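You operate a simulated robot arm through the tools that you are given. There is no shell and no other tool.

You are at the controls of a simulated robot arm. One attempt, no reset.

Task
Open the grey table drawer, take the blue scoop from the green bench and put it in the inside of the grey table drawer, then shut the drawer. Put the green pot on the brown table away on the grey table. Close the bottom drawer of the desk. Put the sieve pan on the brown table away on the green bench. Put the brass valve on the brown table away on the steel table. Fetch the green brush and set it on the top of the brown plate. Put the beaker from the blue table in the bottom of the sink. Fetch the silver cap and set it in the carton. Put two of the grey jars from the grey table on the shelf under the furnace bench. Switch the thickness gauge switch on. Put the tin labelled "sand" from the wooden table on the dark table and the tin marked "tins" on top of the green cover. The order is free. Set down upright: brass valve, beaker, grey jar, tin.
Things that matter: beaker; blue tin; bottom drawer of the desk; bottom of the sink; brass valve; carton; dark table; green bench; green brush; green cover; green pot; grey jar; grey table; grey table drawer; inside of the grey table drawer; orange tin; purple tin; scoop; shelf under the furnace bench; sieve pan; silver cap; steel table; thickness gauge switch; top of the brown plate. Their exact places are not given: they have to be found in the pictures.

The check looks at the end state, three seconds after you hand in, the way a careful person would. Anything else that was tipped, shoved, dropped, spilled or broken makes it a failure. A push-on lid holds only when it is set on centred and level and pressed home; a screw cap is set on level and turned clockwise until tight.

Robot
A 7-joint arm with a two-finger parallel gripper on a trunk, on a base that drives. Base frame: it is fixed to the floor where the robot stands at the start and does not move with it; the origin is under the middle of the robot, x ahead of it, y to its left, z up. Lengths are in mm, angles in degrees, forces in N, time in s.
With the tool pointing down near the work surface it reaches from about 100 to 600 mm from the robot's upright axis, wherever it stands. Its first joint turns from -166.0 to 166.0 degrees. Places, roughly: beaker [-1250, 250, 750]; blue tin, orange tin, purple tin [-3000, 4500, 750]; bottom drawer of the desk [-6200, -2000, 200]; bottom of the sink (37x20 cm) [1720, -2440, 680]; brass valve (12x7x11 cm) [-5200, 300, 800]; carton (25x31x11 cm) [-1100, -1400, 800]; dark table [-1100, 6300, 400]; green bench [1700, 4100, 800]; green brush (7x7x10 cm) [-1400, -200, 800]; green cover (11x11x4 cm) [-3000, 4700, 800]; green pot (22x16x7 cm) [-4800, -400, 800]; grey jar [750, 1000, 750]; grey table [900, 200, 800]; grey table drawer [600, 0, 600]; inside of the grey table drawer [700, 100, 600]; scoop [1500, 4750, 750]; shelf under the furnace bench [2300, 2400, 200]; sieve pan (9x9x4 cm) [-4500, -1100, 800]; silver cap (7x7x6 cm) [-1300, -900, 800]; steel table [-5700, 2900, 900]; thickness gauge switch [0, 2400, 800]; top of the brown plate (24x15 cm) [2800, 140, 840]. Payload 3.91 kg.
The tool frame sits at the grasp point between the pads (the TCP): z along the fingers, y along the line on which they close. The tips reach 30 mm beyond it. Largest opening 110 mm; finger width 20, thickness 10; the body of the gripper, 48 by 112 mm, starts 55 mm behind the TCP.
Orientation is told as [roll, pitch, yaw] about the base's x, y, z axes, in that order, counted from this pose: with the fingers straight down and closing along the base's y, the tool's x points along the base's -x, its y along +y and its z along -z.

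Tools
- The arm moves only by the tool nudge_tool. Its argument "deltas" is a list of rows, each a list of 7 numbers: the shift along the tool's x, y, z in mm, then the turn, a rotation vector about the tool's x, y, z in degrees, then the opening, from 0 (shut) to 1 (fully open). In form: [[dx, dy, dz, rx, ry, rz, jaw], ...]. A call has 1 to 20 rows; each row shifts and turns the commanded pose from where the row before left it, along the tool's axes as they then stand. Each row takes 0.2 s and may step no farther than 50 mm and 8.6 degrees from the row before; otherwise, or with a gripper value out of range, the whole call is refused. A pose out of reach is approached as far as the arm can. The call stops where the force on the tool passes 40 N (or 10 N more than at its start, if that is more) or the arm is blocked; 0.2 s more then pass. The fingers move at their own pace (about 72 mm/s each) and stop on an object; they squeeze with about 39 N. The grip force told is the motor's: it shows also when the fingers shut on nothing. Time passes only in rows, and 0.2 s behind the last, so rows that do not move let the fingers close. It gives the time, the measured TCP pose, the force on the tool (base axes), the opening and the grip force at its end, in the units of the frame above (readings bear some noise), with the torque about the TCP (base axes, N m) and any sound that the robot's microphone picked up.
- Cameras (640 x 400 px; columns grow to the right, rows downward): "scene" is now at [28.1, 138.2, 1068.9]; the picture's right is [-0.17, -0.99, 0.00], its down [-0.49, 0.08, -0.87] and it looks along [0.85, -0.15, -0.50] (base axes); focal length 293 px, centre (320, 200). "wrist" rides on the gripper at [72, 17, -103] in the tool frame; the picture's right is [-0.23, 0.97, 0.00], its down [-0.76, -0.18, -0.62] and it looks along [-0.61, -0.14, 0.78] (tool axes); focal length 222 px, centre (320, 200).
- grab_frame(camera): a new picture of that camera. No time passes.
- lift_body(by): slides the trunk up (or, below 0, down) by that many mm; the arm and the scene camera ride with it, the base frame stays. It gives what a move gives, with no picture.
- base_move(legs): drives the robot by 1 to 6 legs, each [ahead, left, turn to the left] in mm, mm and degrees, along the robot's own axes; the way and the turn of a leg run together, so that a leg with both is an arc; at most 1500 mm and 180 degrees a leg. The arm and the cameras ride along, it lands a little off, and it stops where it bumps. It gives what a move gives.
- head_to(pan, tilt): turns the head with the scene camera to pan (to the left, within 155 degrees either way) and tilt (down, from -29 to 69), counted from straight ahead of the robot. It gives what a move gives.
- point_at(camera, pixels): for up to 12 pixels [column, row] of the newest picture of that camera ("zoom" is the newest enlarged one), the place [x, y, z] in the base frame of the surface seen there, good to about 2 mm. No time passes.
- enlarge(camera, box): a new picture of the part [left, top, right, bottom] of that camera's present view, enlarged. No time passes.
- finish_job(): hands the job in; it is judged then, once.

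Leave the gripper open and the arm clear of the work at the hand-in unless told otherwise.

The tools are called as name(argument=value, ...) on one line, values as JSON. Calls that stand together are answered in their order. nudge_tool: Moves the arm, as the interface text tells. Its arguments: {"type":"object","properties":{"deltas":{"type":"array","items":{"type":"array","items":{"type":"number"}}}},"required":["deltas"]} The other tools are called the same way: lift_body (by) slides the trunk up or down; base_move (legs) drives the base; head_to (pan, tilt) turns the head that bears the scene camera; grab_frame (camera) takes a picture; point_at (camera, pixels) gives the place of the surface under pixels of a picture; enlarge (camera, box) takes an enlarged picture of a part of a camera's view; finish_job () hands the job in.

At the start:

```text
time_s: 0.0
position: [408.9, 146.2, 880.0]
orientation: [0.0, 0.0, 0.0]
contact_force: [-0.5, -0.3, 0.7]
moment: [0.01, -0.01, -0.01]
finger_gap: 109.9
grasp_force: 0.0
trunk travel left (down, up): [-125.0, 65.0]
robot x, y, heading: [-0.5, -1.1, 0.2]
head pan, tilt: [-9.8, 29.9]
```

scene: 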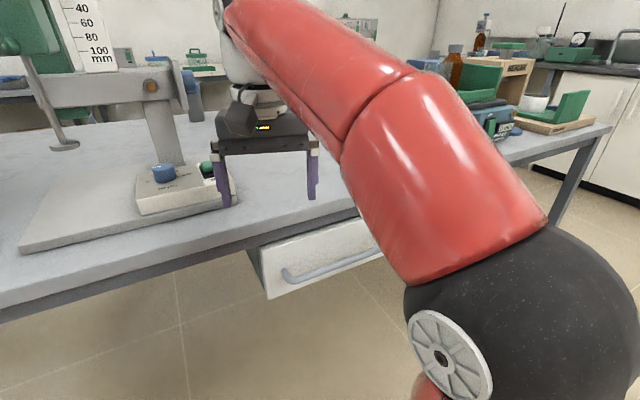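
wrist: 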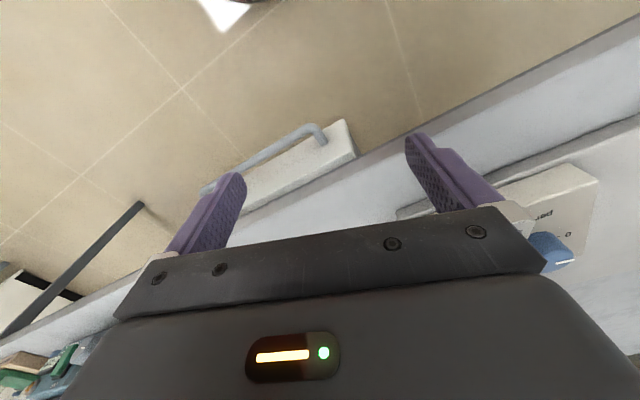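

I see the grey table ahead with its drawer slightly open (handle about pixel 330,265), and the arm in front of the camera. First I look around with the head to map the room.

head_to(pan=40, tilt=15)

grab_frame(camera="scene")

head_to(pan=100, tilt=15)

grab_frame(camera="scene")

head_to(pan=150, tilt=15)

grab_frame(camera="scene")

head_to(pan=-150, tilt=15)

grab_frame(camera="scene")

head_to(pan=-80, tilt=15)

grab_frame(camera="scene")

```text
time_s: 1.2
position: [409.4, 146.1, 880.4]
orientation: [0.0, 0.0, 0.0]
contact_force: [-0.4, -0.9, -0.5]
moment: [0.0, 0.0, 0.01]
finger_gap: 109.9
grasp_force: 0.1
trunk travel left (down, up): [-125.0, 65.0]
robot x, y, heading: [-1.0, 2.5, -0.1]
head pan, tilt: [40.0, 15.0]
```

```text
taken
```

scene: 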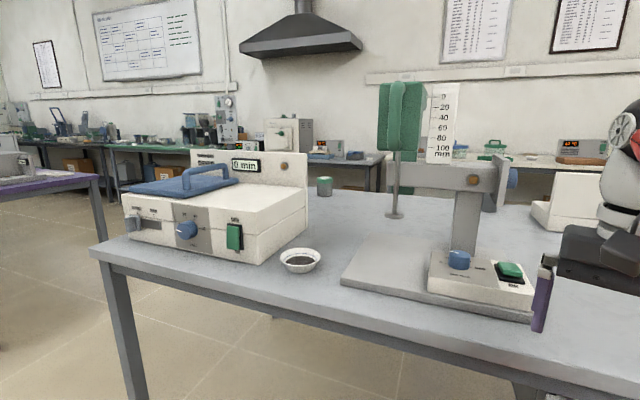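

```text
time_s: 2.5
position: [409.5, 145.8, 879.6]
orientation: [0.0, 0.0, 0.1]
contact_force: [0.6, -0.1, -0.1]
moment: [-0.02, 0.0, 0.01]
finger_gap: 110.2
grasp_force: 0.1
trunk travel left (down, up): [-125.0, 65.0]
robot x, y, heading: [-1.2, -3.4, 0.1]
head pan, tilt: [100.0, 15.0]
```

```text
taken
```

scene: 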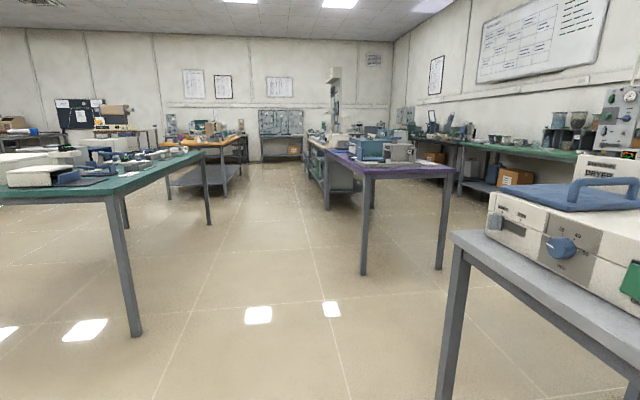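

```text
time_s: 3.7
position: [409.0, 145.6, 880.5]
orientation: [-0.1, 0.0, -0.1]
contact_force: [-0.5, -0.1, 0.0]
moment: [0.0, 0.02, -0.01]
finger_gap: 110.0
grasp_force: 0.0
trunk travel left (down, up): [-125.0, 65.0]
robot x, y, heading: [-0.7, -0.7, 0.2]
head pan, tilt: [150.0, 15.0]
```

```text
taken
```

scene: 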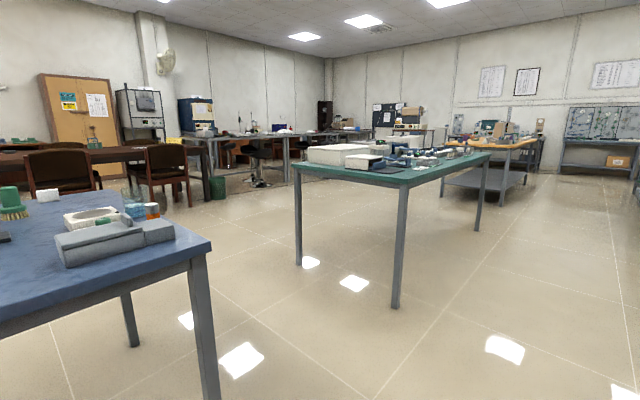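

```text
time_s: 7.8
position: [409.2, 146.8, 880.1]
orientation: [0.0, 0.0, 0.1]
contact_force: [0.3, 0.9, -0.2]
moment: [0.01, 0.01, 0.0]
finger_gap: 110.1
grasp_force: 0.0
trunk travel left (down, up): [-125.0, 65.0]
robot x, y, heading: [-0.5, 1.0, -0.0]
head pan, tilt: [-150.0, 15.0]
```

```text
taken
```

scene: 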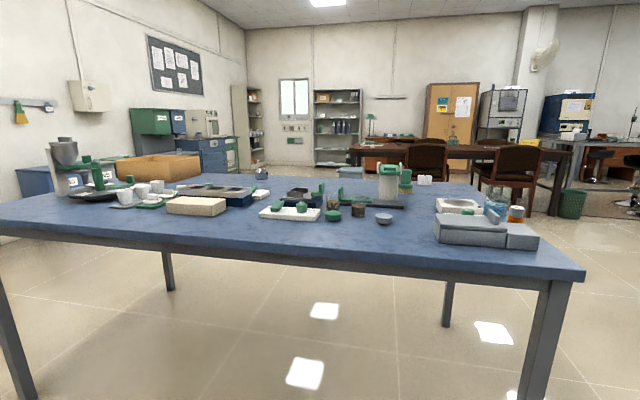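

```text
time_s: 9.2
position: [409.1, 147.4, 878.6]
orientation: [0.0, 0.0, 0.0]
contact_force: [-1.2, 0.4, -0.1]
moment: [-0.02, 0.0, -0.01]
finger_gap: 109.9
grasp_force: 0.0
trunk travel left (down, up): [-125.0, 65.0]
robot x, y, heading: [0.0, 1.2, 0.4]
head pan, tilt: [-80.0, 15.0]
```

```text
taken
```

scene: 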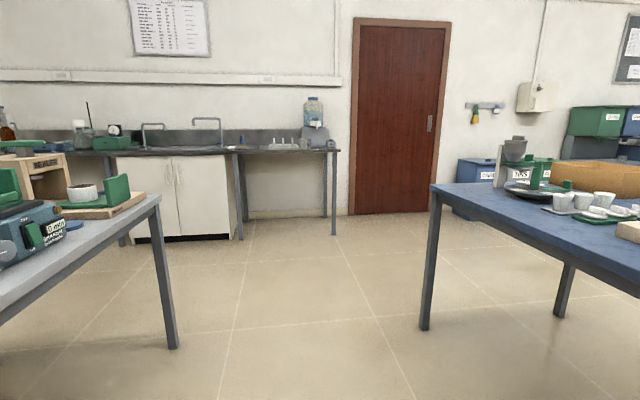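

I have an overview of the room. Now I look closely at the grey table drawer: head back to the front and tilted down.

head_to(pan=0, tilt=45)

grab_frame(camera="scene")

head_to(pan=35, tilt=35)

grab_frame(camera="scene")

```text
time_s: 10.7
position: [409.3, 145.9, 880.1]
orientation: [0.0, 0.0, 0.0]
contact_force: [-0.2, 0.2, -0.1]
moment: [-0.01, 0.03, -0.02]
finger_gap: 109.9
grasp_force: 0.1
trunk travel left (down, up): [-125.0, 65.0]
robot x, y, heading: [1.9, 0.6, -0.1]
head pan, tilt: [0.0, 45.0]
```

```text
taken
```

scene: 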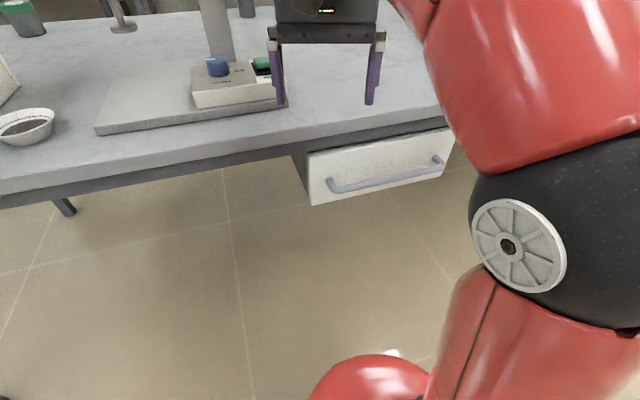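

```text
time_s: 11.7
position: [410.0, 145.8, 880.3]
orientation: [0.0, -0.1, 0.1]
contact_force: [0.5, 0.2, 0.2]
moment: [0.02, 0.0, 0.04]
finger_gap: 109.9
grasp_force: 0.1
trunk travel left (down, up): [-125.0, 65.0]
robot x, y, heading: [1.7, -3.5, -0.0]
head pan, tilt: [35.0, 35.0]
```

```text
taken
```

scene: 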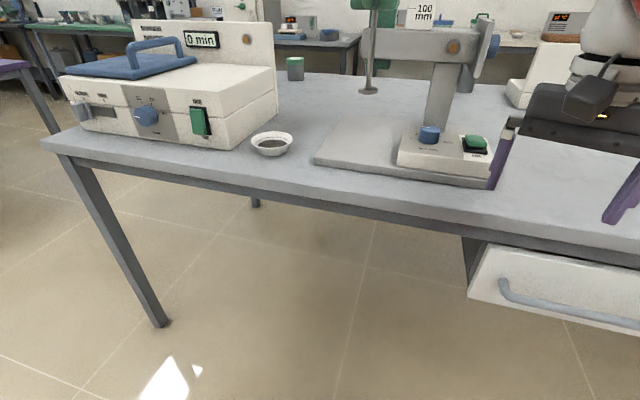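

The drawer's front with a bar handle is seen at about (380,175) in the pan 0/tilt 45 view. I retake that view and measure the handle, front panel and table edge.

head_to(pan=0, tilt=45)

grab_frame(camera="scene")

point_at(camera="scene", pixels=[[331, 182], [350, 187], [385, 178], [415, 171], [435, 160], [312, 160], [446, 133], [316, 203], [300, 155], [380, 155], [200, 155], [400, 118]])

enlarge(camera="scene", box=[280, 100, 480, 225])

```text
time_s: 12.7
position: [408.9, 146.0, 879.4]
orientation: [0.0, 0.0, 0.0]
contact_force: [-0.6, -0.3, -0.2]
moment: [-0.01, 0.03, 0.02]
finger_gap: 109.9
grasp_force: 0.1
trunk travel left (down, up): [-125.0, 65.0]
robot x, y, heading: [-0.9, 2.2, -0.1]
head pan, tilt: [0.0, 45.0]
```

```text
taken
```

scene: 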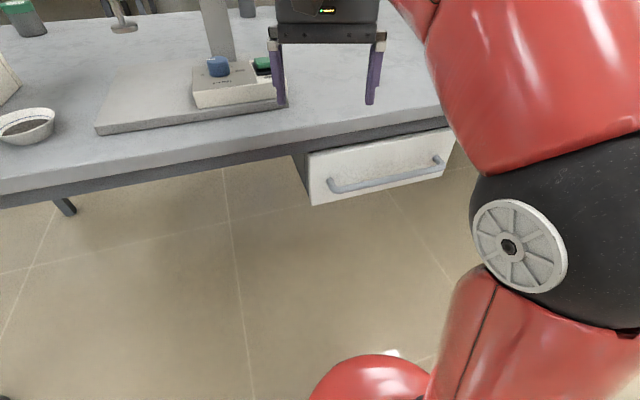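

```text
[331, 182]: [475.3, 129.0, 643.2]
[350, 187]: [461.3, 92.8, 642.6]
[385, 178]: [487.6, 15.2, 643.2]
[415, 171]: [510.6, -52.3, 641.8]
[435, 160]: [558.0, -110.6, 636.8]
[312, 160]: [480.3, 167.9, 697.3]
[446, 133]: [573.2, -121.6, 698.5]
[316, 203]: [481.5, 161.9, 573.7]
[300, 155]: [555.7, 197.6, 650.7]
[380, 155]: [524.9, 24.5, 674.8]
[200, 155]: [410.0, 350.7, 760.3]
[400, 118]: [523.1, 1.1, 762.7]
```

```text
3.20 times, centred on (380, 162) of scene
```

zoom: 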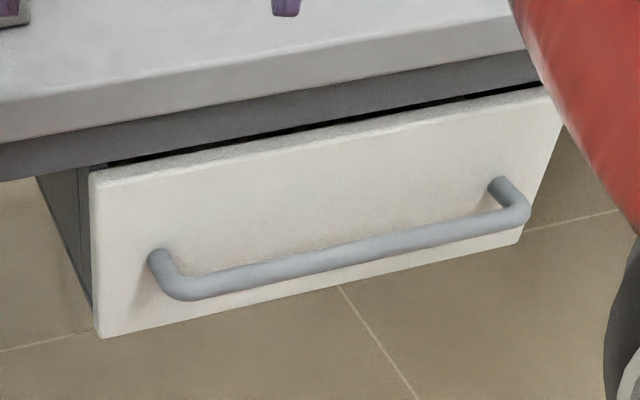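

The drawer front is yawed about 18° (front normal ≈ (-0.95,-0.30)), handle bar at z≈640. Before moving I check how much free floor there is behind me (blue table edge), looking back and down.

head_to(pan=155, tilt=40)

grab_frame(camera="scene")

point_at(camera="scene", pixels=[[100, 150], [30, 200], [200, 100], [10, 250], [200, 300], [400, 300]])

head_to(pan=-155, tilt=30)

grab_frame(camera="scene")

point_at(camera="scene", pixels=[[100, 190], [320, 200], [500, 200], [600, 190], [320, 140], [400, 120], [460, 100], [200, 130]])

```text
time_s: 15.1
position: [409.5, 146.1, 879.4]
orientation: [-0.1, 0.0, 0.0]
contact_force: [-0.1, 0.9, -1.1]
moment: [-0.01, -0.01, 0.01]
finger_gap: 110.0
grasp_force: 0.1
trunk travel left (down, up): [-125.0, 65.0]
robot x, y, heading: [-0.1, -0.3, 0.1]
head pan, tilt: [154.7, 40.0]
```

```text
taken
```

scene: 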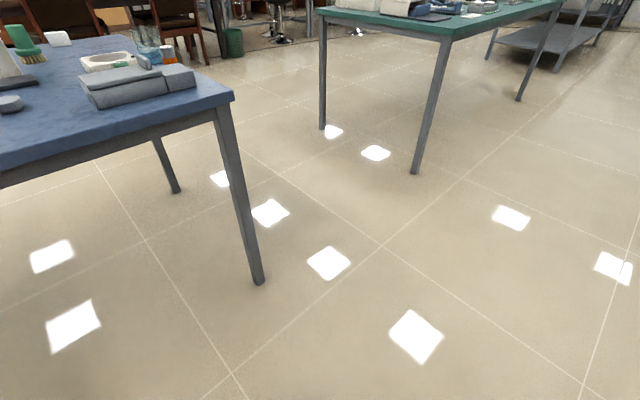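

```text
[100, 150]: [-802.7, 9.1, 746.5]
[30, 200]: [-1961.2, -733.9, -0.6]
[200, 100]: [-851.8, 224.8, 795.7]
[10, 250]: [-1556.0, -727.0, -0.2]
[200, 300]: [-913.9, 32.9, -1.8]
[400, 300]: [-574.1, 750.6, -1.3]
```

```text
time_s: 19.3
position: [408.7, 145.5, 881.4]
orientation: [0.0, -0.1, 0.0]
contact_force: [-0.9, 0.8, 0.2]
moment: [0.05, 0.0, 0.0]
finger_gap: 109.7
grasp_force: 0.1
trunk travel left (down, up): [-125.0, 65.0]
robot x, y, heading: [-2.3, -1.4, 0.2]
head pan, tilt: [-154.7, 30.0]
```

```text
taken
```

scene: 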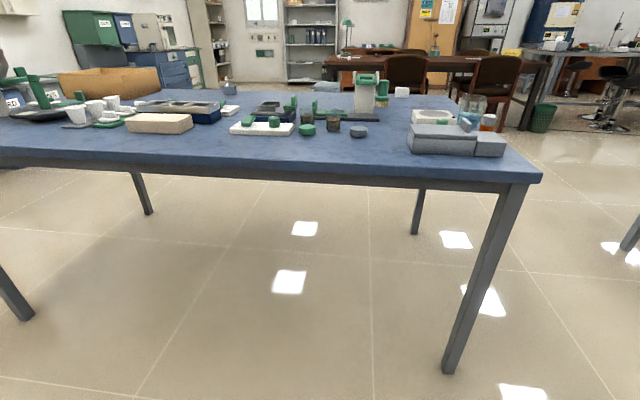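

```text
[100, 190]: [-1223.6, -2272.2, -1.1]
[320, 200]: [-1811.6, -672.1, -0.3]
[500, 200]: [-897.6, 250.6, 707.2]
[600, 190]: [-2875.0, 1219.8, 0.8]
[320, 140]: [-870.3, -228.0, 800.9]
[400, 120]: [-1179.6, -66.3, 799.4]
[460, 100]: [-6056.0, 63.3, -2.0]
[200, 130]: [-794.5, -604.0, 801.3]
```

Blue table edge is at x≈-800, so there's room behind. I turn the base 17.8° left to square up with the drawer, and shift right/back so the drawer handle is straight ahead.

base_move(legs=[[0, 0, 17.8], [-80, -139, 0]])

head_to(pan=0, tilt=45)

grab_frame(camera="scene")

```text
time_s: 21.7
position: [309.6, 107.6, 879.2]
orientation: [0.0, -0.1, 17.8]
contact_force: [0.6, 0.1, 0.1]
moment: [0.01, 0.0, 0.01]
finger_gap: 109.9
grasp_force: 0.0
trunk travel left (down, up): [-125.0, 65.0]
robot x, y, heading: [-36.3, -158.0, 17.6]
head pan, tilt: [-154.7, 30.0]
```

```text
time_s: 24.1
position: [310.5, 107.3, 879.9]
orientation: [0.1, 0.0, 17.9]
contact_force: [-0.7, 0.4, -0.1]
moment: [0.01, 0.0, -0.02]
finger_gap: 110.1
grasp_force: 0.1
trunk travel left (down, up): [-125.0, 65.0]
robot x, y, heading: [-31.7, -158.8, 17.8]
head pan, tilt: [0.0, 45.0]
```

```text
taken
```

scene: 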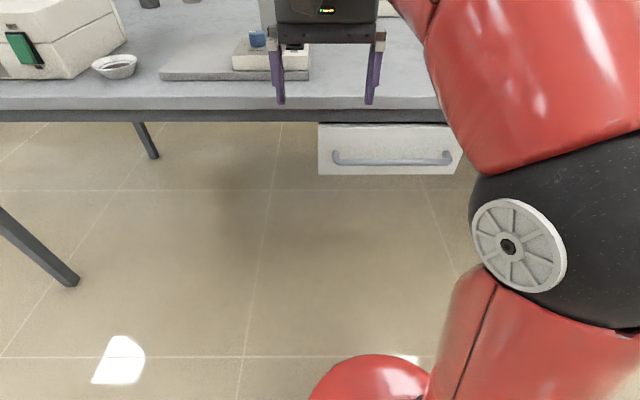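

Base is squared up with the table. I measure handle bar, posts and panel accurately.

enlarge(camera="scene", box=[300, 100, 480, 212])

point_at(camera="scene", pixels=[[340, 161], [360, 163], [390, 163], [420, 163], [440, 162], [390, 140], [330, 140], [440, 140], [390, 171], [390, 127], [334, 155], [448, 155]])

```text
3.56 times, centred on (390, 156) of scene
```

zoom: 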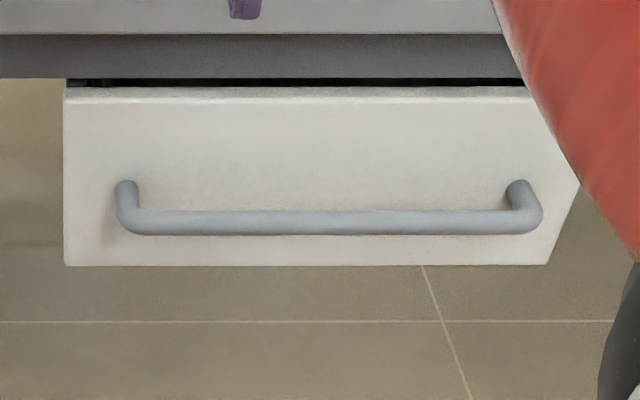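

```text
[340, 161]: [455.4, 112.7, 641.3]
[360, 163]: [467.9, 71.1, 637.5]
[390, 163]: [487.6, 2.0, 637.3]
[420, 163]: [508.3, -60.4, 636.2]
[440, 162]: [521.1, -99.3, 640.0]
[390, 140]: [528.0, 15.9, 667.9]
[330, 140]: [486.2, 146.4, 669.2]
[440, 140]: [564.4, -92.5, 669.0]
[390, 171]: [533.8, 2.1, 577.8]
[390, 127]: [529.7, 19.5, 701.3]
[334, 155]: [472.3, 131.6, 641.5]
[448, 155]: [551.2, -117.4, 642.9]
```

Bar centre is about (492,8,634), panel 35 mm behind it. I turn the tool to point horizontally at the drawer (−90° about tool y) where there's free space.

nudge_tool(deltas=[[0, 0, 0, 0, -8.18, 0, 1], [0, 0, 0, 0, -8.18, 0, 1], [0, 0, 0, 0, -8.18, 0, 1], [0, 0, 0, 0, -8.18, 0, 1], [0, 0, 0, 0, -8.18, 0, 1], [0, 0, 0, 0, -8.18, 0, 1], [0, 0, 0, 0, -8.18, 0, 1], [0, 0, 0, 0, -8.18, 0, 1], [0, 0, 0, 0, -8.18, 0, 1], [0, 0, 0, 0, -8.18, 0, 1], [0, 0, 0, 0, -8.18, 0, 1]])

grab_frame(camera="scene")

```text
time_s: 26.5
position: [345.5, -69.6, 934.5]
orientation: [98.4, -74.1, -95.5]
contact_force: [-0.9, -1.1, 0.2]
moment: [0.0, 0.02, 0.03]
finger_gap: 109.7
grasp_force: 0.1
trunk travel left (down, up): [-125.0, 65.0]
robot x, y, heading: [-33.8, -159.6, 17.7]
head pan, tilt: [0.0, 45.0]
stopped in row 11: the arm was blocked; the commanded pose is now the measured one
```

```text
taken
```

scene: 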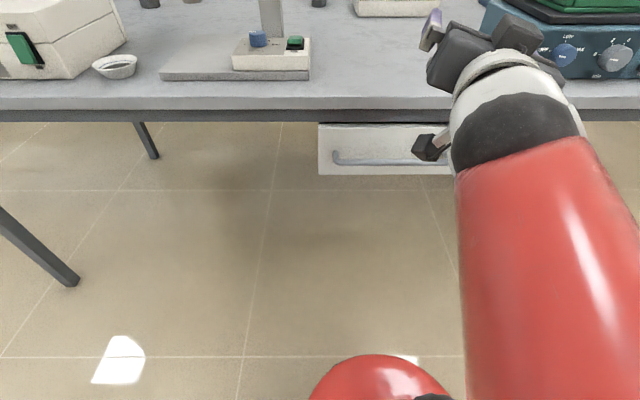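

The tool now points forward but the pose was too near the robot's axis, so the arm stopped at (345,-70,934). I move forward and down towards a spot in front of the handle, where the arm has more room.

nudge_tool(deltas=[[38.2, -4, 8.8, 0, 0, 0, 1], [38.2, -4, 8.8, 0, 0, 0, 1], [38.2, -4, 8.8, 0, 0, 0, 1], [38.2, -4, 8.8, 0, 0, 0, 1], [38.2, -4, 8.8, 0, 0, 0, 1], [38.2, -4, 8.8, 0, 0, 0, 1]])

grab_frame(camera="scene")

```text
time_s: 27.1
position: [350.7, -15.6, 879.2]
orientation: [98.0, -71.7, -85.7]
contact_force: [-0.8, 0.5, 0.0]
moment: [0.0, 0.03, -0.01]
finger_gap: 110.0
grasp_force: 0.1
trunk travel left (down, up): [-125.0, 65.0]
robot x, y, heading: [-35.2, -153.8, 17.8]
head pan, tilt: [0.0, 45.0]
stopped in row 2: the arm was blocked; the commanded pose is now the measured one
```

```text
taken
```

scene: 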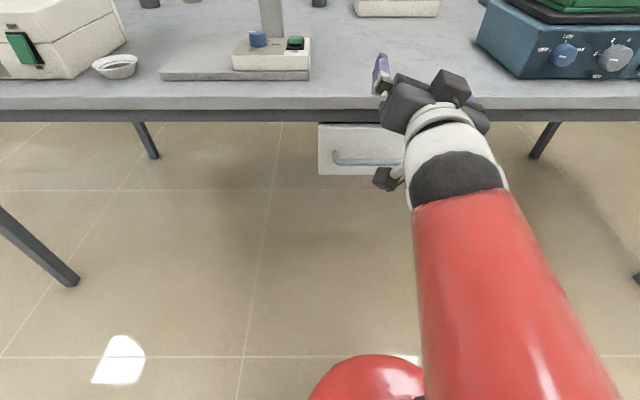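

The arm is still being limited. I look at the arm's own posture by panning right and down to understand what limits it.

head_to(pan=-60, tilt=50)

grab_frame(camera="scene")

grab_frame(camera="wrist")

```text
time_s: 28.4
position: [349.5, -17.7, 879.1]
orientation: [98.1, -71.7, -85.8]
contact_force: [0.2, -0.7, 0.1]
moment: [0.0, 0.01, 0.02]
finger_gap: 109.8
grasp_force: 0.1
trunk travel left (down, up): [-125.0, 65.0]
robot x, y, heading: [-33.6, -153.0, 18.0]
head pan, tilt: [-60.0, 50.0]
```

```text
taken
```

scene: 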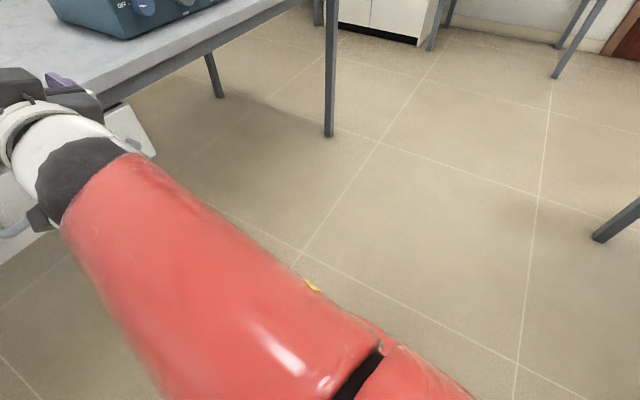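

```text
taken
```

wrist: 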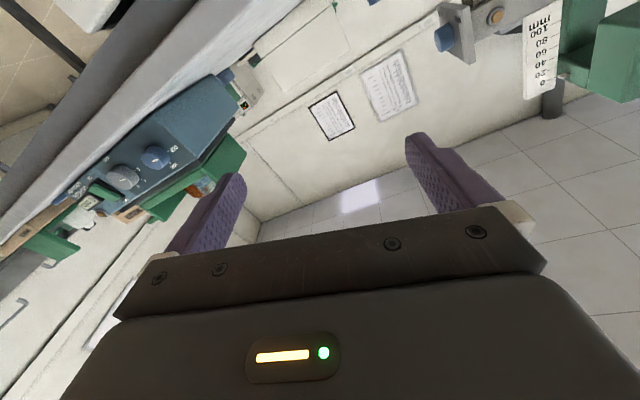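

The elbow is out to the right; the hand is above table height pointing forward. I try rolling the hand about its own axis (+z) toward closing vertically, to see if that direction is free.

nudge_tool(deltas=[[0, 0, 0, 0, 0, 8, 1], [0, 0, 0, 0, 0, 8, 1], [0, 0, 0, 0, 0, 8, 1], [0, 0, 0, 0, 0, 8, 1], [0, 0, 0, 0, 0, 8, 1], [0, 0, 0, 0, 0, 8, 1], [0, 0, 0, 0, 0, 8, 1], [0, 0, 0, 0, 0, 8, 1], [0, 0, 0, 0, 0, 8, 1]])

grab_frame(camera="scene")

```text
time_s: 30.4
position: [348.6, -16.7, 880.0]
orientation: [92.6, 0.2, -78.1]
contact_force: [-0.2, -0.2, -0.1]
moment: [0.0, 0.02, -0.04]
finger_gap: 109.9
grasp_force: 0.1
trunk travel left (down, up): [-125.0, 65.0]
robot x, y, heading: [-37.8, -158.8, 17.8]
head pan, tilt: [-60.0, 50.0]
```

```text
taken
```

scene: 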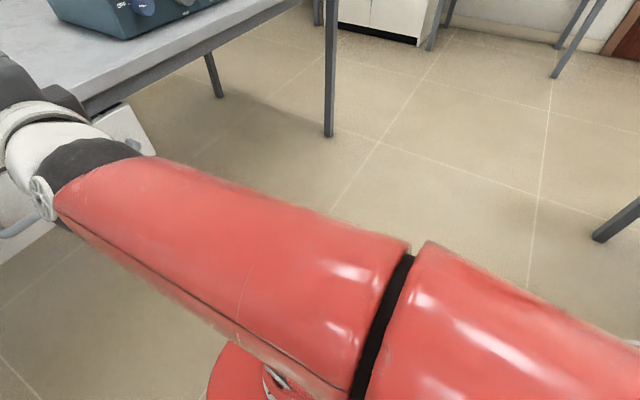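

The roll worked cleanly: closing direction is now vertical, fingers point forward. Now I go down to handle height (z≈634) and slightly forward, correcting yaw to 18°.

nudge_tool(deltas=[[-2, -41, 8, 0.43, 1.03, 0, 1], [-2, -41, 8, 0.43, 1.03, 0, 1], [-2, -41, 8, 0.43, 1.03, 0, 1], [-2, -41, 8, 0.43, 1.03, 0, 1], [-2, -41, 8, 0.43, 1.03, 0, 0.6], [-2, -41, 8, 0.43, 1.03, 0, 0.6]])

head_to(pan=0, tilt=45)

grab_frame(camera="scene")

grab_frame(camera="wrist")

```text
time_s: 31.8
position: [459.9, 7.8, 684.9]
orientation: [90.1, 0.0, -71.7]
contact_force: [-8.0, -2.3, 5.6]
moment: [-0.02, 0.19, 0.03]
finger_gap: 63.4
grasp_force: 0.0
out of reach, approached as far as the arm can: row 2, 3, 4, 5, 6
trunk travel left (down, up): [-125.0, 65.0]
robot x, y, heading: [-32.0, -157.2, 17.6]
head pan, tilt: [-60.0, 50.0]
```

```text
time_s: 33.1
position: [460.7, 9.0, 685.0]
orientation: [90.0, -0.1, -71.9]
contact_force: [-4.4, 0.3, 5.0]
moment: [0.12, 0.0, 0.05]
finger_gap: 63.5
grasp_force: 0.0
trunk travel left (down, up): [-125.0, 65.0]
robot x, y, heading: [-33.3, -157.9, 17.6]
head pan, tilt: [0.0, 45.0]
```

```text
taken
```

scene: 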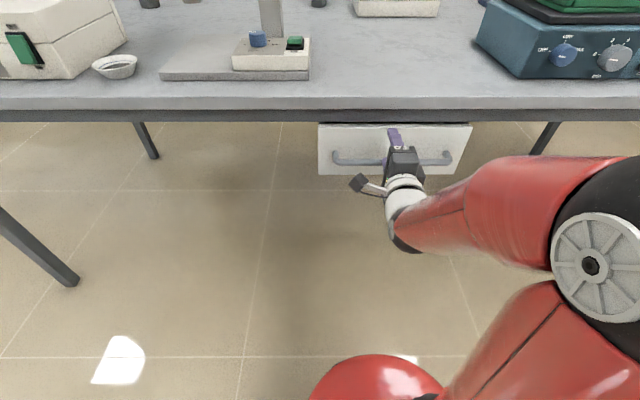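

```text
taken
```

wrist: 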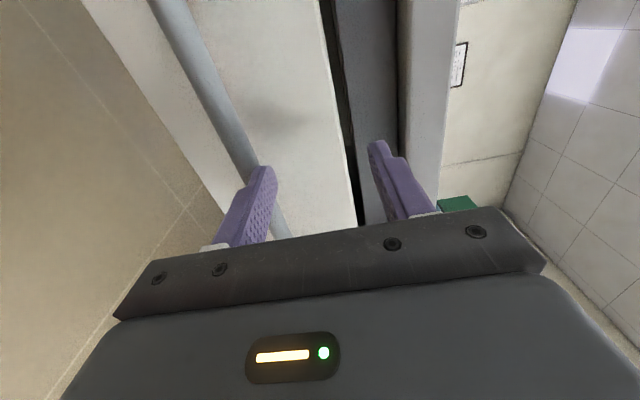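

The arm is at its lower limit here: TCP at (461,9,685), ~50 mm too high. I back the base off 60 mm, then lower the trunk by 51 mm to bring the hand to handle height.

base_move(legs=[[-60, 0, 0]])

lift_body(by=-51)

grab_frame(camera="scene")

grab_frame(camera="wrist")

```text
time_s: 34.1
position: [403.9, -11.0, 682.7]
orientation: [89.9, 0.0, -71.9]
contact_force: [0.2, 0.6, 0.2]
moment: [0.0, -0.05, 0.0]
finger_gap: 66.0
grasp_force: 0.1
trunk travel left (down, up): [-125.0, 65.0]
robot x, y, heading: [-89.2, -174.8, 17.8]
head pan, tilt: [0.0, 45.0]
```

```text
time_s: 35.0
position: [404.1, -10.4, 632.4]
orientation: [89.9, 0.0, -71.9]
contact_force: [-0.2, 0.1, 0.5]
moment: [-0.01, 0.02, 0.0]
finger_gap: 65.8
grasp_force: 0.1
trunk travel left (down, up): [-74.0, 116.0]
robot x, y, heading: [-87.2, -177.0, 17.8]
head pan, tilt: [0.0, 45.0]
```

```text
taken
```

scene: 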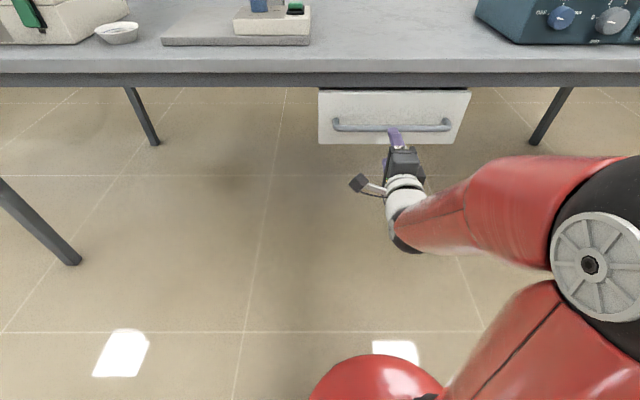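

```text
taken
```

wrist: 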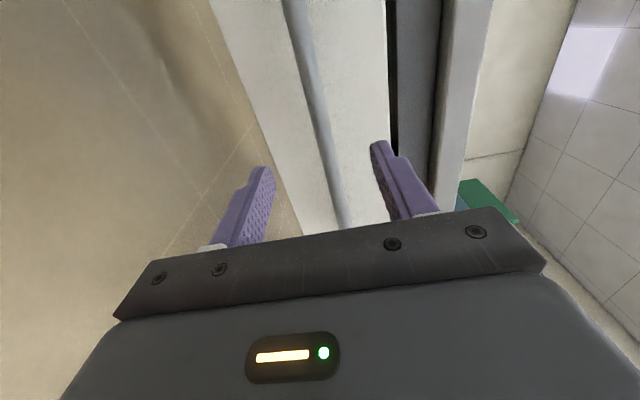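

The bar runs between the fingers. I measure the bar in the wrist view to centre vertically, then advance.

point_at(camera="wrist", pixels=[[303, 50], [318, 110], [335, 180], [290, 180], [360, 130]])

nudge_tool(deltas=[[0, 2, 28, 0, 0, 0, 0.6], [0, 2, 28, 0, 0, 0, 0.6], [0, 1, 27, 0, 0, 0, 0.6]])

grab_frame(camera="wrist")

```text
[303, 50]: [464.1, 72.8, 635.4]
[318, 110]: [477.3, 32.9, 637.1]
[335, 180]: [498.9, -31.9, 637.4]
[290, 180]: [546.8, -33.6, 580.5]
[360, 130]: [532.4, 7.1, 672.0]
```

```text
time_s: 35.8
position: [481.9, 15.1, 636.5]
orientation: [90.0, -0.1, -71.9]
contact_force: [-0.4, -0.1, -0.1]
moment: [-0.03, 0.02, 0.0]
finger_gap: 66.0
grasp_force: 0.0
trunk travel left (down, up): [-74.0, 116.0]
robot x, y, heading: [-85.1, -173.9, 18.2]
head pan, tilt: [0.0, 45.0]
```

```text
taken
```

wrist: 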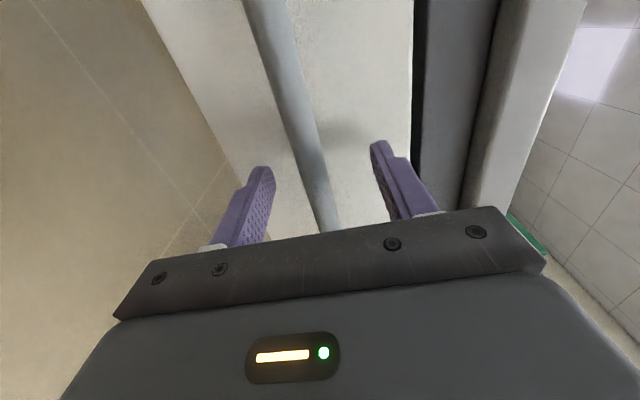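

The bar is well between the pads. Now I close the fingers on the bar.

nudge_tool(deltas=[[0, 0, 3, 0, 0, 0, 0], [0, 0, 0, 0, 0, 0, 0], [0, 0, 0, 0, 0, 0, 0], [0, 0, 0, 0, 0, 0, 0], [0, 0, 0, 0, 0, 0, 0]])

```text
time_s: 37.0
position: [485.4, 16.7, 634.7]
orientation: [89.6, -0.1, -71.8]
contact_force: [-1.2, 0.5, -17.3]
moment: [0.03, 0.13, 0.14]
finger_gap: 15.7
grasp_force: 44.7
trunk travel left (down, up): [-74.0, 116.0]
robot x, y, heading: [-90.3, -174.8, 17.7]
head pan, tilt: [0.0, 45.0]
```

Bar gripped (gap 15.7, 45 N). I relieve the vertical force a little and pull the drawer by driving straight back 150 mm.

nudge_tool(deltas=[[0, -2, 0, 0, 0, 0, 0], [0, 0, 0, 0, 0, 0, 0]])

base_move(legs=[[-150, 0, 0]])

grab_frame(camera="scene")

```text
time_s: 37.6
position: [485.2, 17.2, 634.4]
orientation: [89.9, 0.0, -71.8]
contact_force: [-1.4, 1.6, -14.8]
moment: [0.06, 0.16, 0.19]
finger_gap: 15.7
grasp_force: 45.0
trunk travel left (down, up): [-74.0, 116.0]
robot x, y, heading: [-89.9, -175.5, 18.2]
head pan, tilt: [0.0, 45.0]
```

```text
time_s: 39.0
position: [340.3, -30.7, 634.1]
orientation: [89.8, 0.0, -71.9]
contact_force: [-0.5, -2.4, -12.3]
moment: [-0.04, 0.05, 0.43]
finger_gap: 15.7
grasp_force: 45.4
trunk travel left (down, up): [-74.0, 116.0]
robot x, y, heading: [-233.7, -222.6, 17.9]
head pan, tilt: [0.0, 45.0]
```

```text
taken
```

scene: 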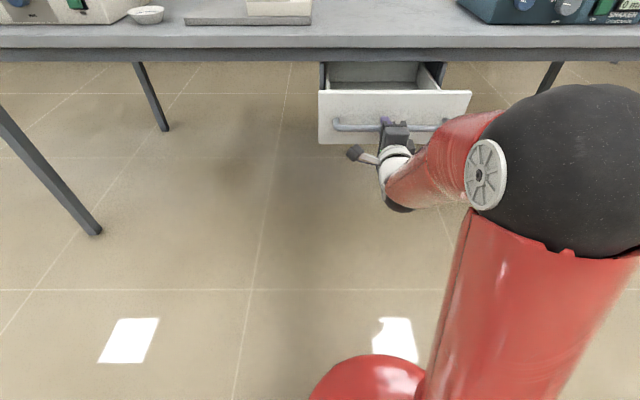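

The drawer follows (it's visibly open ~150 mm). I pull another 100 mm.

base_move(legs=[[-100, 0, 0]])

grab_frame(camera="scene")

```text
time_s: 40.1
position: [246.0, -61.6, 634.0]
orientation: [89.8, -0.2, -71.9]
contact_force: [-2.0, 1.3, -3.4]
moment: [0.03, 0.03, 0.63]
finger_gap: 16.2
grasp_force: 44.8
trunk travel left (down, up): [-74.0, 116.0]
robot x, y, heading: [-332.0, -253.1, 17.8]
head pan, tilt: [0.0, 45.0]
```

```text
taken
```

scene: 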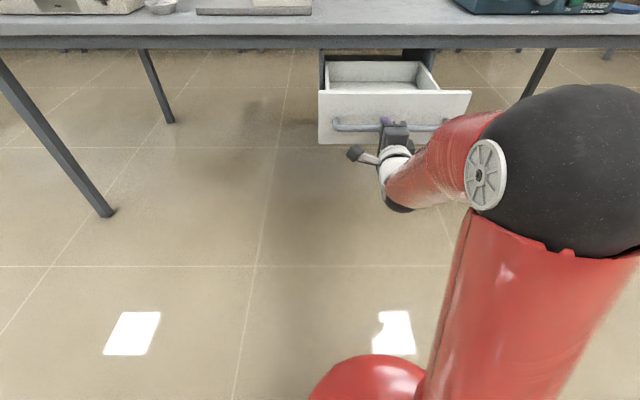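

The drawer is out about 240 mm. I look inside and measure its depth.

enlarge(camera="scene", box=[300, 30, 500, 155])

point_at(camera="scene", pixels=[[340, 86], [380, 86], [420, 86], [375, 70], [330, 93], [460, 95], [328, 75], [432, 75], [375, 55], [328, 64], [415, 64]])

```text
3.20 times, centred on (400, 92) of scene
```

zoom: 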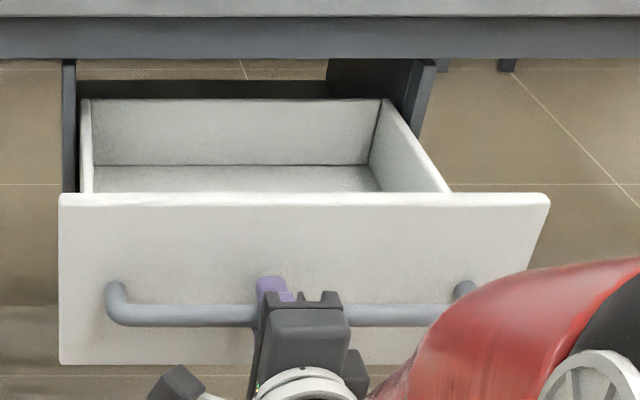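

```text
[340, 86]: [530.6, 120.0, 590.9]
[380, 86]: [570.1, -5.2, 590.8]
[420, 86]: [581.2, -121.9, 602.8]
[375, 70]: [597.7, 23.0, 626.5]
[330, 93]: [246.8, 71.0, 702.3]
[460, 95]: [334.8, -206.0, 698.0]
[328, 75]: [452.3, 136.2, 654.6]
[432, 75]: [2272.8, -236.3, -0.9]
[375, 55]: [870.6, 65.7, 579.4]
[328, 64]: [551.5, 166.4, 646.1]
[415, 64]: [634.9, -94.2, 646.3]
```

Inside floor is at z≈591, inner length about 300 mm; 225 mm is exposed. That's enough. I release the handle and back away.

nudge_tool(deltas=[[0, 0, 0, 0, 0, 0, 0.5], [0, 0, 0, 0, 0, 0, 0.5], [0, 0, 0, 0, 0, 0, 0.5], [0, 0, 0, 0, 0, 0, 0.5]])

base_move(legs=[[-100, 0, 0]])

grab_frame(camera="scene")

```text
time_s: 41.1
position: [245.4, -61.1, 634.3]
orientation: [89.8, -0.1, -71.9]
contact_force: [0.8, -0.8, -0.1]
moment: [0.01, -0.01, -0.03]
finger_gap: 54.7
grasp_force: 0.0
trunk travel left (down, up): [-74.0, 116.0]
robot x, y, heading: [-328.7, -253.5, 17.8]
head pan, tilt: [0.0, 45.0]
```

```text
time_s: 42.3
position: [149.7, -91.5, 634.6]
orientation: [89.8, -0.1, -71.8]
contact_force: [-0.3, -0.3, 0.2]
moment: [0.01, -0.04, 0.01]
finger_gap: 55.0
grasp_force: 0.0
trunk travel left (down, up): [-74.0, 116.0]
robot x, y, heading: [-426.8, -286.2, 18.1]
head pan, tilt: [0.0, 45.0]
```

```text
taken
```

scene: 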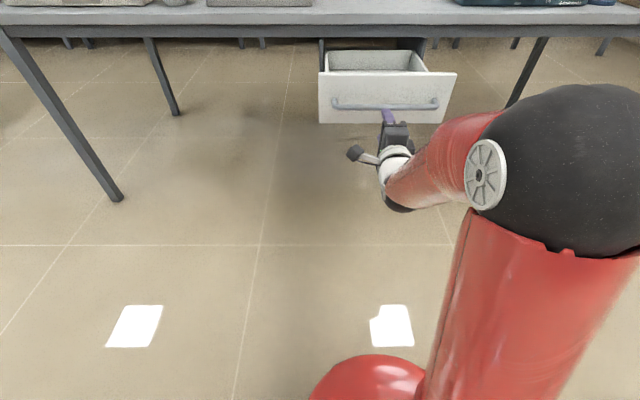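

The drawer stays open. I raise the trunk and arm and bring the tool back to pointing down (rotating +90° about tool x).

lift_body(by=116)

nudge_tool(deltas=[[0, 40, 0, 0, 0, 0, 0.5], [0, 40, 0, 0, 0, 0, 0.5], [0, 40, -10, 0, 0, 0, 0.5], [0, 30, -20, 8, 0, 0, 0.5], [0, 30, 0, 8, 0, 0, 0.5], [0, 20, 0, 8, 0, 0, 0.5], [0, 0, 0, 8, 0, 0, 0.5], [0, 0, 0, 8, 0, 0, 0.5], [0, 0, 0, 8, 0, 0, 0.5], [0, 0, 0, 8, 0, 0, 0.5], [0, 0, 0, 8, 0, 0, 0.5], [0, 0, 0, 8, 0, 0, 0.5], [0, 0, 0, 8, 0, 0, 0.5], [0, 0, 0, 8, 0, 0, 0.5], [0, 0, 0, 2.2, 0, 0, 0.5]])

grab_frame(camera="scene")

```text
time_s: 43.7
position: [150.0, -92.2, 750.7]
orientation: [89.9, -0.1, -71.9]
contact_force: [-0.1, -0.4, 0.2]
moment: [0.04, -0.04, 0.0]
finger_gap: 54.8
grasp_force: 0.0
trunk travel left (down, up): [-190.0, 0.0]
robot x, y, heading: [-427.6, -284.1, 17.8]
head pan, tilt: [0.0, 45.0]
```

```text
time_s: 46.9
position: [97.5, -112.0, 949.6]
orientation: [2.9, -0.1, -72.0]
contact_force: [-0.4, 0.9, -0.1]
moment: [-0.01, 0.03, 0.0]
finger_gap: 55.1
grasp_force: 0.1
out of reach, approached as far as the arm can: row 14, 15
trunk travel left (down, up): [-190.0, 0.0]
robot x, y, heading: [-429.1, -279.8, 17.8]
head pan, tilt: [0.0, 45.0]
```

```text
taken
```

scene: 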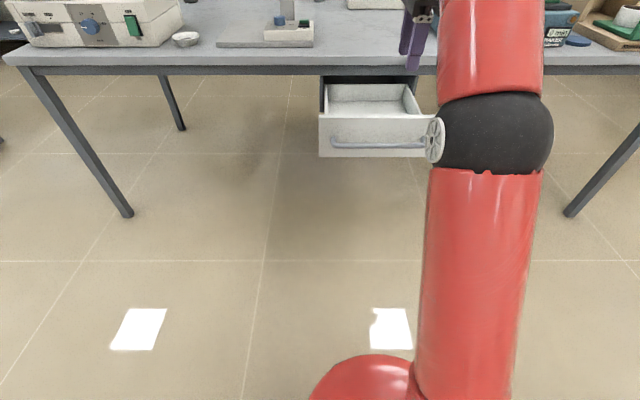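

Tool is down at z≈950. I pull it in closer to the body, then turn the base around to face the blue table.

nudge_tool(deltas=[[0, -40, 0, -1, 0, 0, 0.5], [0, -40, 0, -1, 0, 0, 0.5], [0, -40, 0, -0.9, 0, 0, 0.5], [0, -30, 0, 0, 0, 0, 0.5]])

base_move(legs=[[0, 0, 90], [0, 0, 82]])

head_to(pan=0, tilt=30)

grab_frame(camera="scene")

```text
time_s: 47.9
position: [-45.9, -157.5, 937.7]
orientation: [5.7, 0.0, -72.1]
contact_force: [-0.1, -0.2, 0.2]
moment: [-0.01, 0.01, 0.02]
finger_gap: 55.2
grasp_force: 0.0
trunk travel left (down, up): [-190.0, 0.0]
robot x, y, heading: [-424.7, -284.7, 18.1]
head pan, tilt: [0.0, 45.0]
```

```text
time_s: 55.6
position: [-821.5, -346.7, 939.3]
orientation: [5.7, 0.0, 98.7]
contact_force: [0.8, -0.5, 0.1]
moment: [-0.02, 0.0, 0.03]
finger_gap: 55.0
grasp_force: 0.0
trunk travel left (down, up): [-190.0, 0.0]
robot x, y, heading: [-427.5, -286.2, -171.5]
head pan, tilt: [0.0, 45.0]
```

```text
time_s: 56.4
position: [-820.1, -347.9, 939.8]
orientation: [5.6, 0.0, 98.7]
contact_force: [0.1, -0.2, -0.2]
moment: [0.04, -0.05, -0.03]
finger_gap: 55.1
grasp_force: 0.1
trunk travel left (down, up): [-190.0, 0.0]
robot x, y, heading: [-425.4, -282.8, -171.5]
head pan, tilt: [0.0, 30.0]
```

```text
taken
```

scene: 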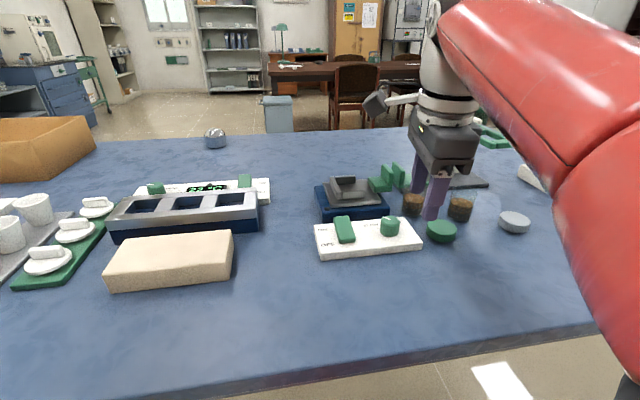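

I see the silver cap at (215,137) and the carton at (45,150). I measure them plus the table's edge.

point_at(camera="scene", pixels=[[215, 130], [215, 138], [215, 147], [40, 145], [5, 120], [90, 120], [95, 150], [10, 178], [30, 135], [300, 350], [560, 320], [150, 390]])

enlarge(camera="scene", box=[160, 100, 280, 175])

head_to(pan=40, tilt=30)

grab_frame(camera="scene")

```text
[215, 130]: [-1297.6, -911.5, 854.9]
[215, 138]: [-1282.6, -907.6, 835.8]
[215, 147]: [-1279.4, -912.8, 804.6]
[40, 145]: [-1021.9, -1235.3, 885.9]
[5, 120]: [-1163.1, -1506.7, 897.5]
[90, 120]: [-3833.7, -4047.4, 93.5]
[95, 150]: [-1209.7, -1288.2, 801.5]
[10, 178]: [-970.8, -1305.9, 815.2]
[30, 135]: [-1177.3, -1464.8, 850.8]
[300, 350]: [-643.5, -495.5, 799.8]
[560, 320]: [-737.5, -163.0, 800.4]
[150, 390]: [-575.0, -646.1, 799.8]
```

```text
5.33 times, centred on (220, 138) of scene
```

zoom: 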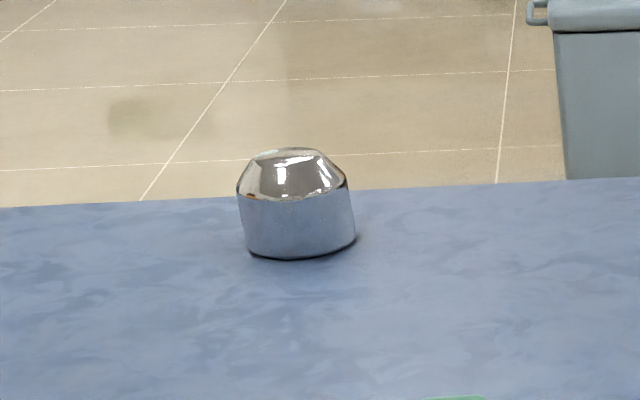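

```text
time_s: 57.5
position: [-820.9, -348.4, 939.6]
orientation: [5.7, 0.1, 98.7]
contact_force: [0.0, -0.3, 0.0]
moment: [-0.03, 0.04, -0.01]
finger_gap: 54.8
grasp_force: 0.0
trunk travel left (down, up): [-190.0, 0.0]
robot x, y, heading: [-426.5, -288.6, -171.1]
head pan, tilt: [40.0, 30.0]
```

```text
taken
```

scene: 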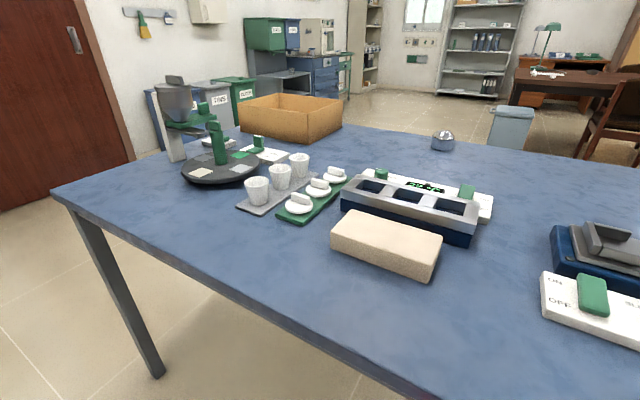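

I measure the blue table's corners and far edge, the carton rim, and the bin behind, so I can plan a way round to the far side (the cap is ~760 mm from the near edge, too far to reach from here).

point_at(camera="scene", pixels=[[62, 192], [242, 108], [275, 92], [342, 103], [298, 112], [345, 123], [400, 129], [560, 150], [635, 166], [510, 110], [510, 145], [290, 105]])

head_to(pan=-30, tilt=25)

grab_frame(camera="scene")

```text
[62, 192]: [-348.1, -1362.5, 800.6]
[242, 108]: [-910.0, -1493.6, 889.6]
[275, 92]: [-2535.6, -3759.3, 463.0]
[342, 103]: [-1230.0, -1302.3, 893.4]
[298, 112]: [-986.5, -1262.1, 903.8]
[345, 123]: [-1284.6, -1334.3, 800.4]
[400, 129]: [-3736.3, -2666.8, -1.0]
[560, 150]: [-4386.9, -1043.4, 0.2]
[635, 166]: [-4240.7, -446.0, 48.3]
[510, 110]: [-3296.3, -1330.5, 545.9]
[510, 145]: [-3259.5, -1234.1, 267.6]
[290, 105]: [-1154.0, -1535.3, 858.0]
```

```text
time_s: 58.9
position: [-820.1, -347.2, 939.8]
orientation: [5.7, 0.0, 98.6]
contact_force: [0.0, 1.0, -0.1]
moment: [0.03, 0.0, -0.02]
finger_gap: 55.1
grasp_force: 0.1
trunk travel left (down, up): [-190.0, 0.0]
robot x, y, heading: [-425.8, -283.0, -171.2]
head pan, tilt: [-30.0, 25.0]
```

```text
taken
```

scene: 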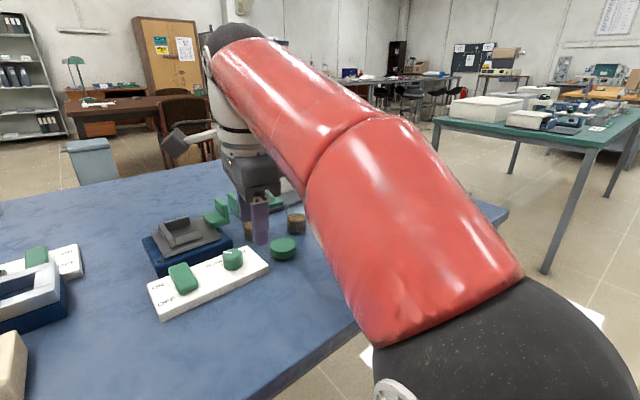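

The bin is far off at x≈-3260, so the far side of the blue table is free floor. I measure the blue table's right end and the teal table to check the passage there.

point_at(camera="scene", pixels=[[503, 209], [480, 202], [545, 268], [437, 118], [600, 148], [512, 172], [590, 320], [60, 190], [130, 165], [190, 200], [170, 170]])

head_to(pan=-75, tilt=35)

grab_frame(camera="scene")

```text
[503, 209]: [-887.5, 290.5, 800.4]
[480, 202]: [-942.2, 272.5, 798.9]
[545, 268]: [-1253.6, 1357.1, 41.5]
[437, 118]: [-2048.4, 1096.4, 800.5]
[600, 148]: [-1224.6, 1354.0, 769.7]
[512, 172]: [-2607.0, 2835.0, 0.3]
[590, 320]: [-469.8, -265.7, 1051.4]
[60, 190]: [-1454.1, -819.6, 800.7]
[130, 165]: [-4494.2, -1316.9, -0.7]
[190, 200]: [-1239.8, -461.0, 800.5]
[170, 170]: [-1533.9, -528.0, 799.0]
```

```text
time_s: 60.0
position: [-821.8, -347.5, 938.9]
orientation: [5.7, 0.1, 98.8]
contact_force: [-0.5, 1.3, -0.5]
moment: [-0.03, 0.02, 0.04]
finger_gap: 55.2
grasp_force: 0.0
trunk travel left (down, up): [-190.0, 0.0]
robot x, y, heading: [-427.7, -284.2, -171.6]
head pan, tilt: [-75.0, 35.0]
```

```text
taken
```

scene: 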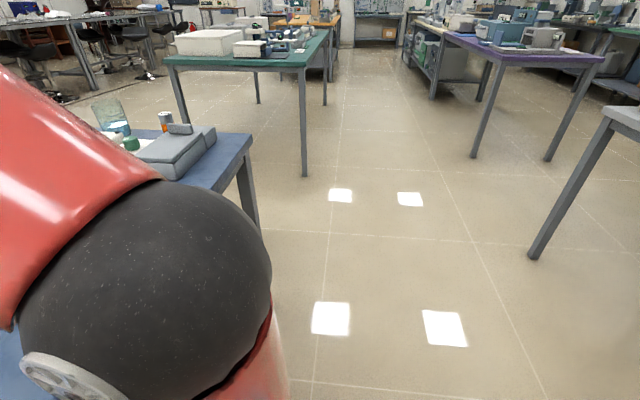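

Passage between the blue table's right end and the teal table is ~1 m wide. I turn to face along the table, drive past its right end, then turn left along the end.

base_move(legs=[[0, 0, -80.8], [1240, 0, 0], [0, 0, 90], [1480, 0, 0]])

head_to(pan=60, tilt=30)

grab_frame(camera="scene")

```text
time_s: 80.4
position: [-2602.9, 341.2, 939.1]
orientation: [5.7, 0.0, 107.0]
contact_force: [-0.6, -0.1, -0.6]
moment: [-0.01, 0.0, -0.01]
finger_gap: 55.3
grasp_force: 0.0
trunk travel left (down, up): [-190.0, 0.0]
robot x, y, heading: [-2221.9, 462.2, -163.2]
head pan, tilt: [-75.0, 35.0]
```

```text
time_s: 82.6
position: [-2603.1, 339.9, 939.4]
orientation: [5.8, 0.0, 107.0]
contact_force: [0.2, -0.1, 0.3]
moment: [0.04, 0.0, 0.01]
finger_gap: 54.9
grasp_force: 0.1
trunk travel left (down, up): [-190.0, 0.0]
robot x, y, heading: [-2218.4, 461.3, -162.9]
head pan, tilt: [60.0, 30.0]
```

```text
taken
```

scene: 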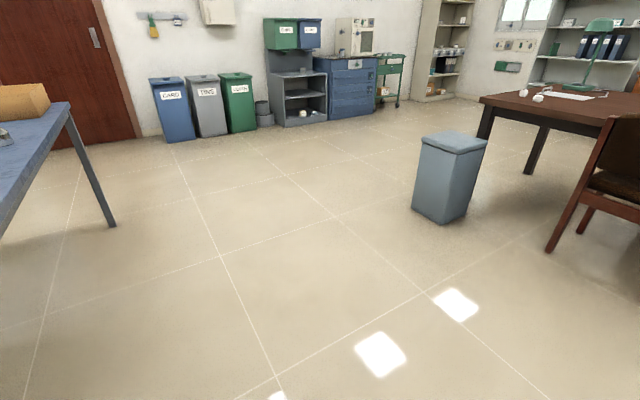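

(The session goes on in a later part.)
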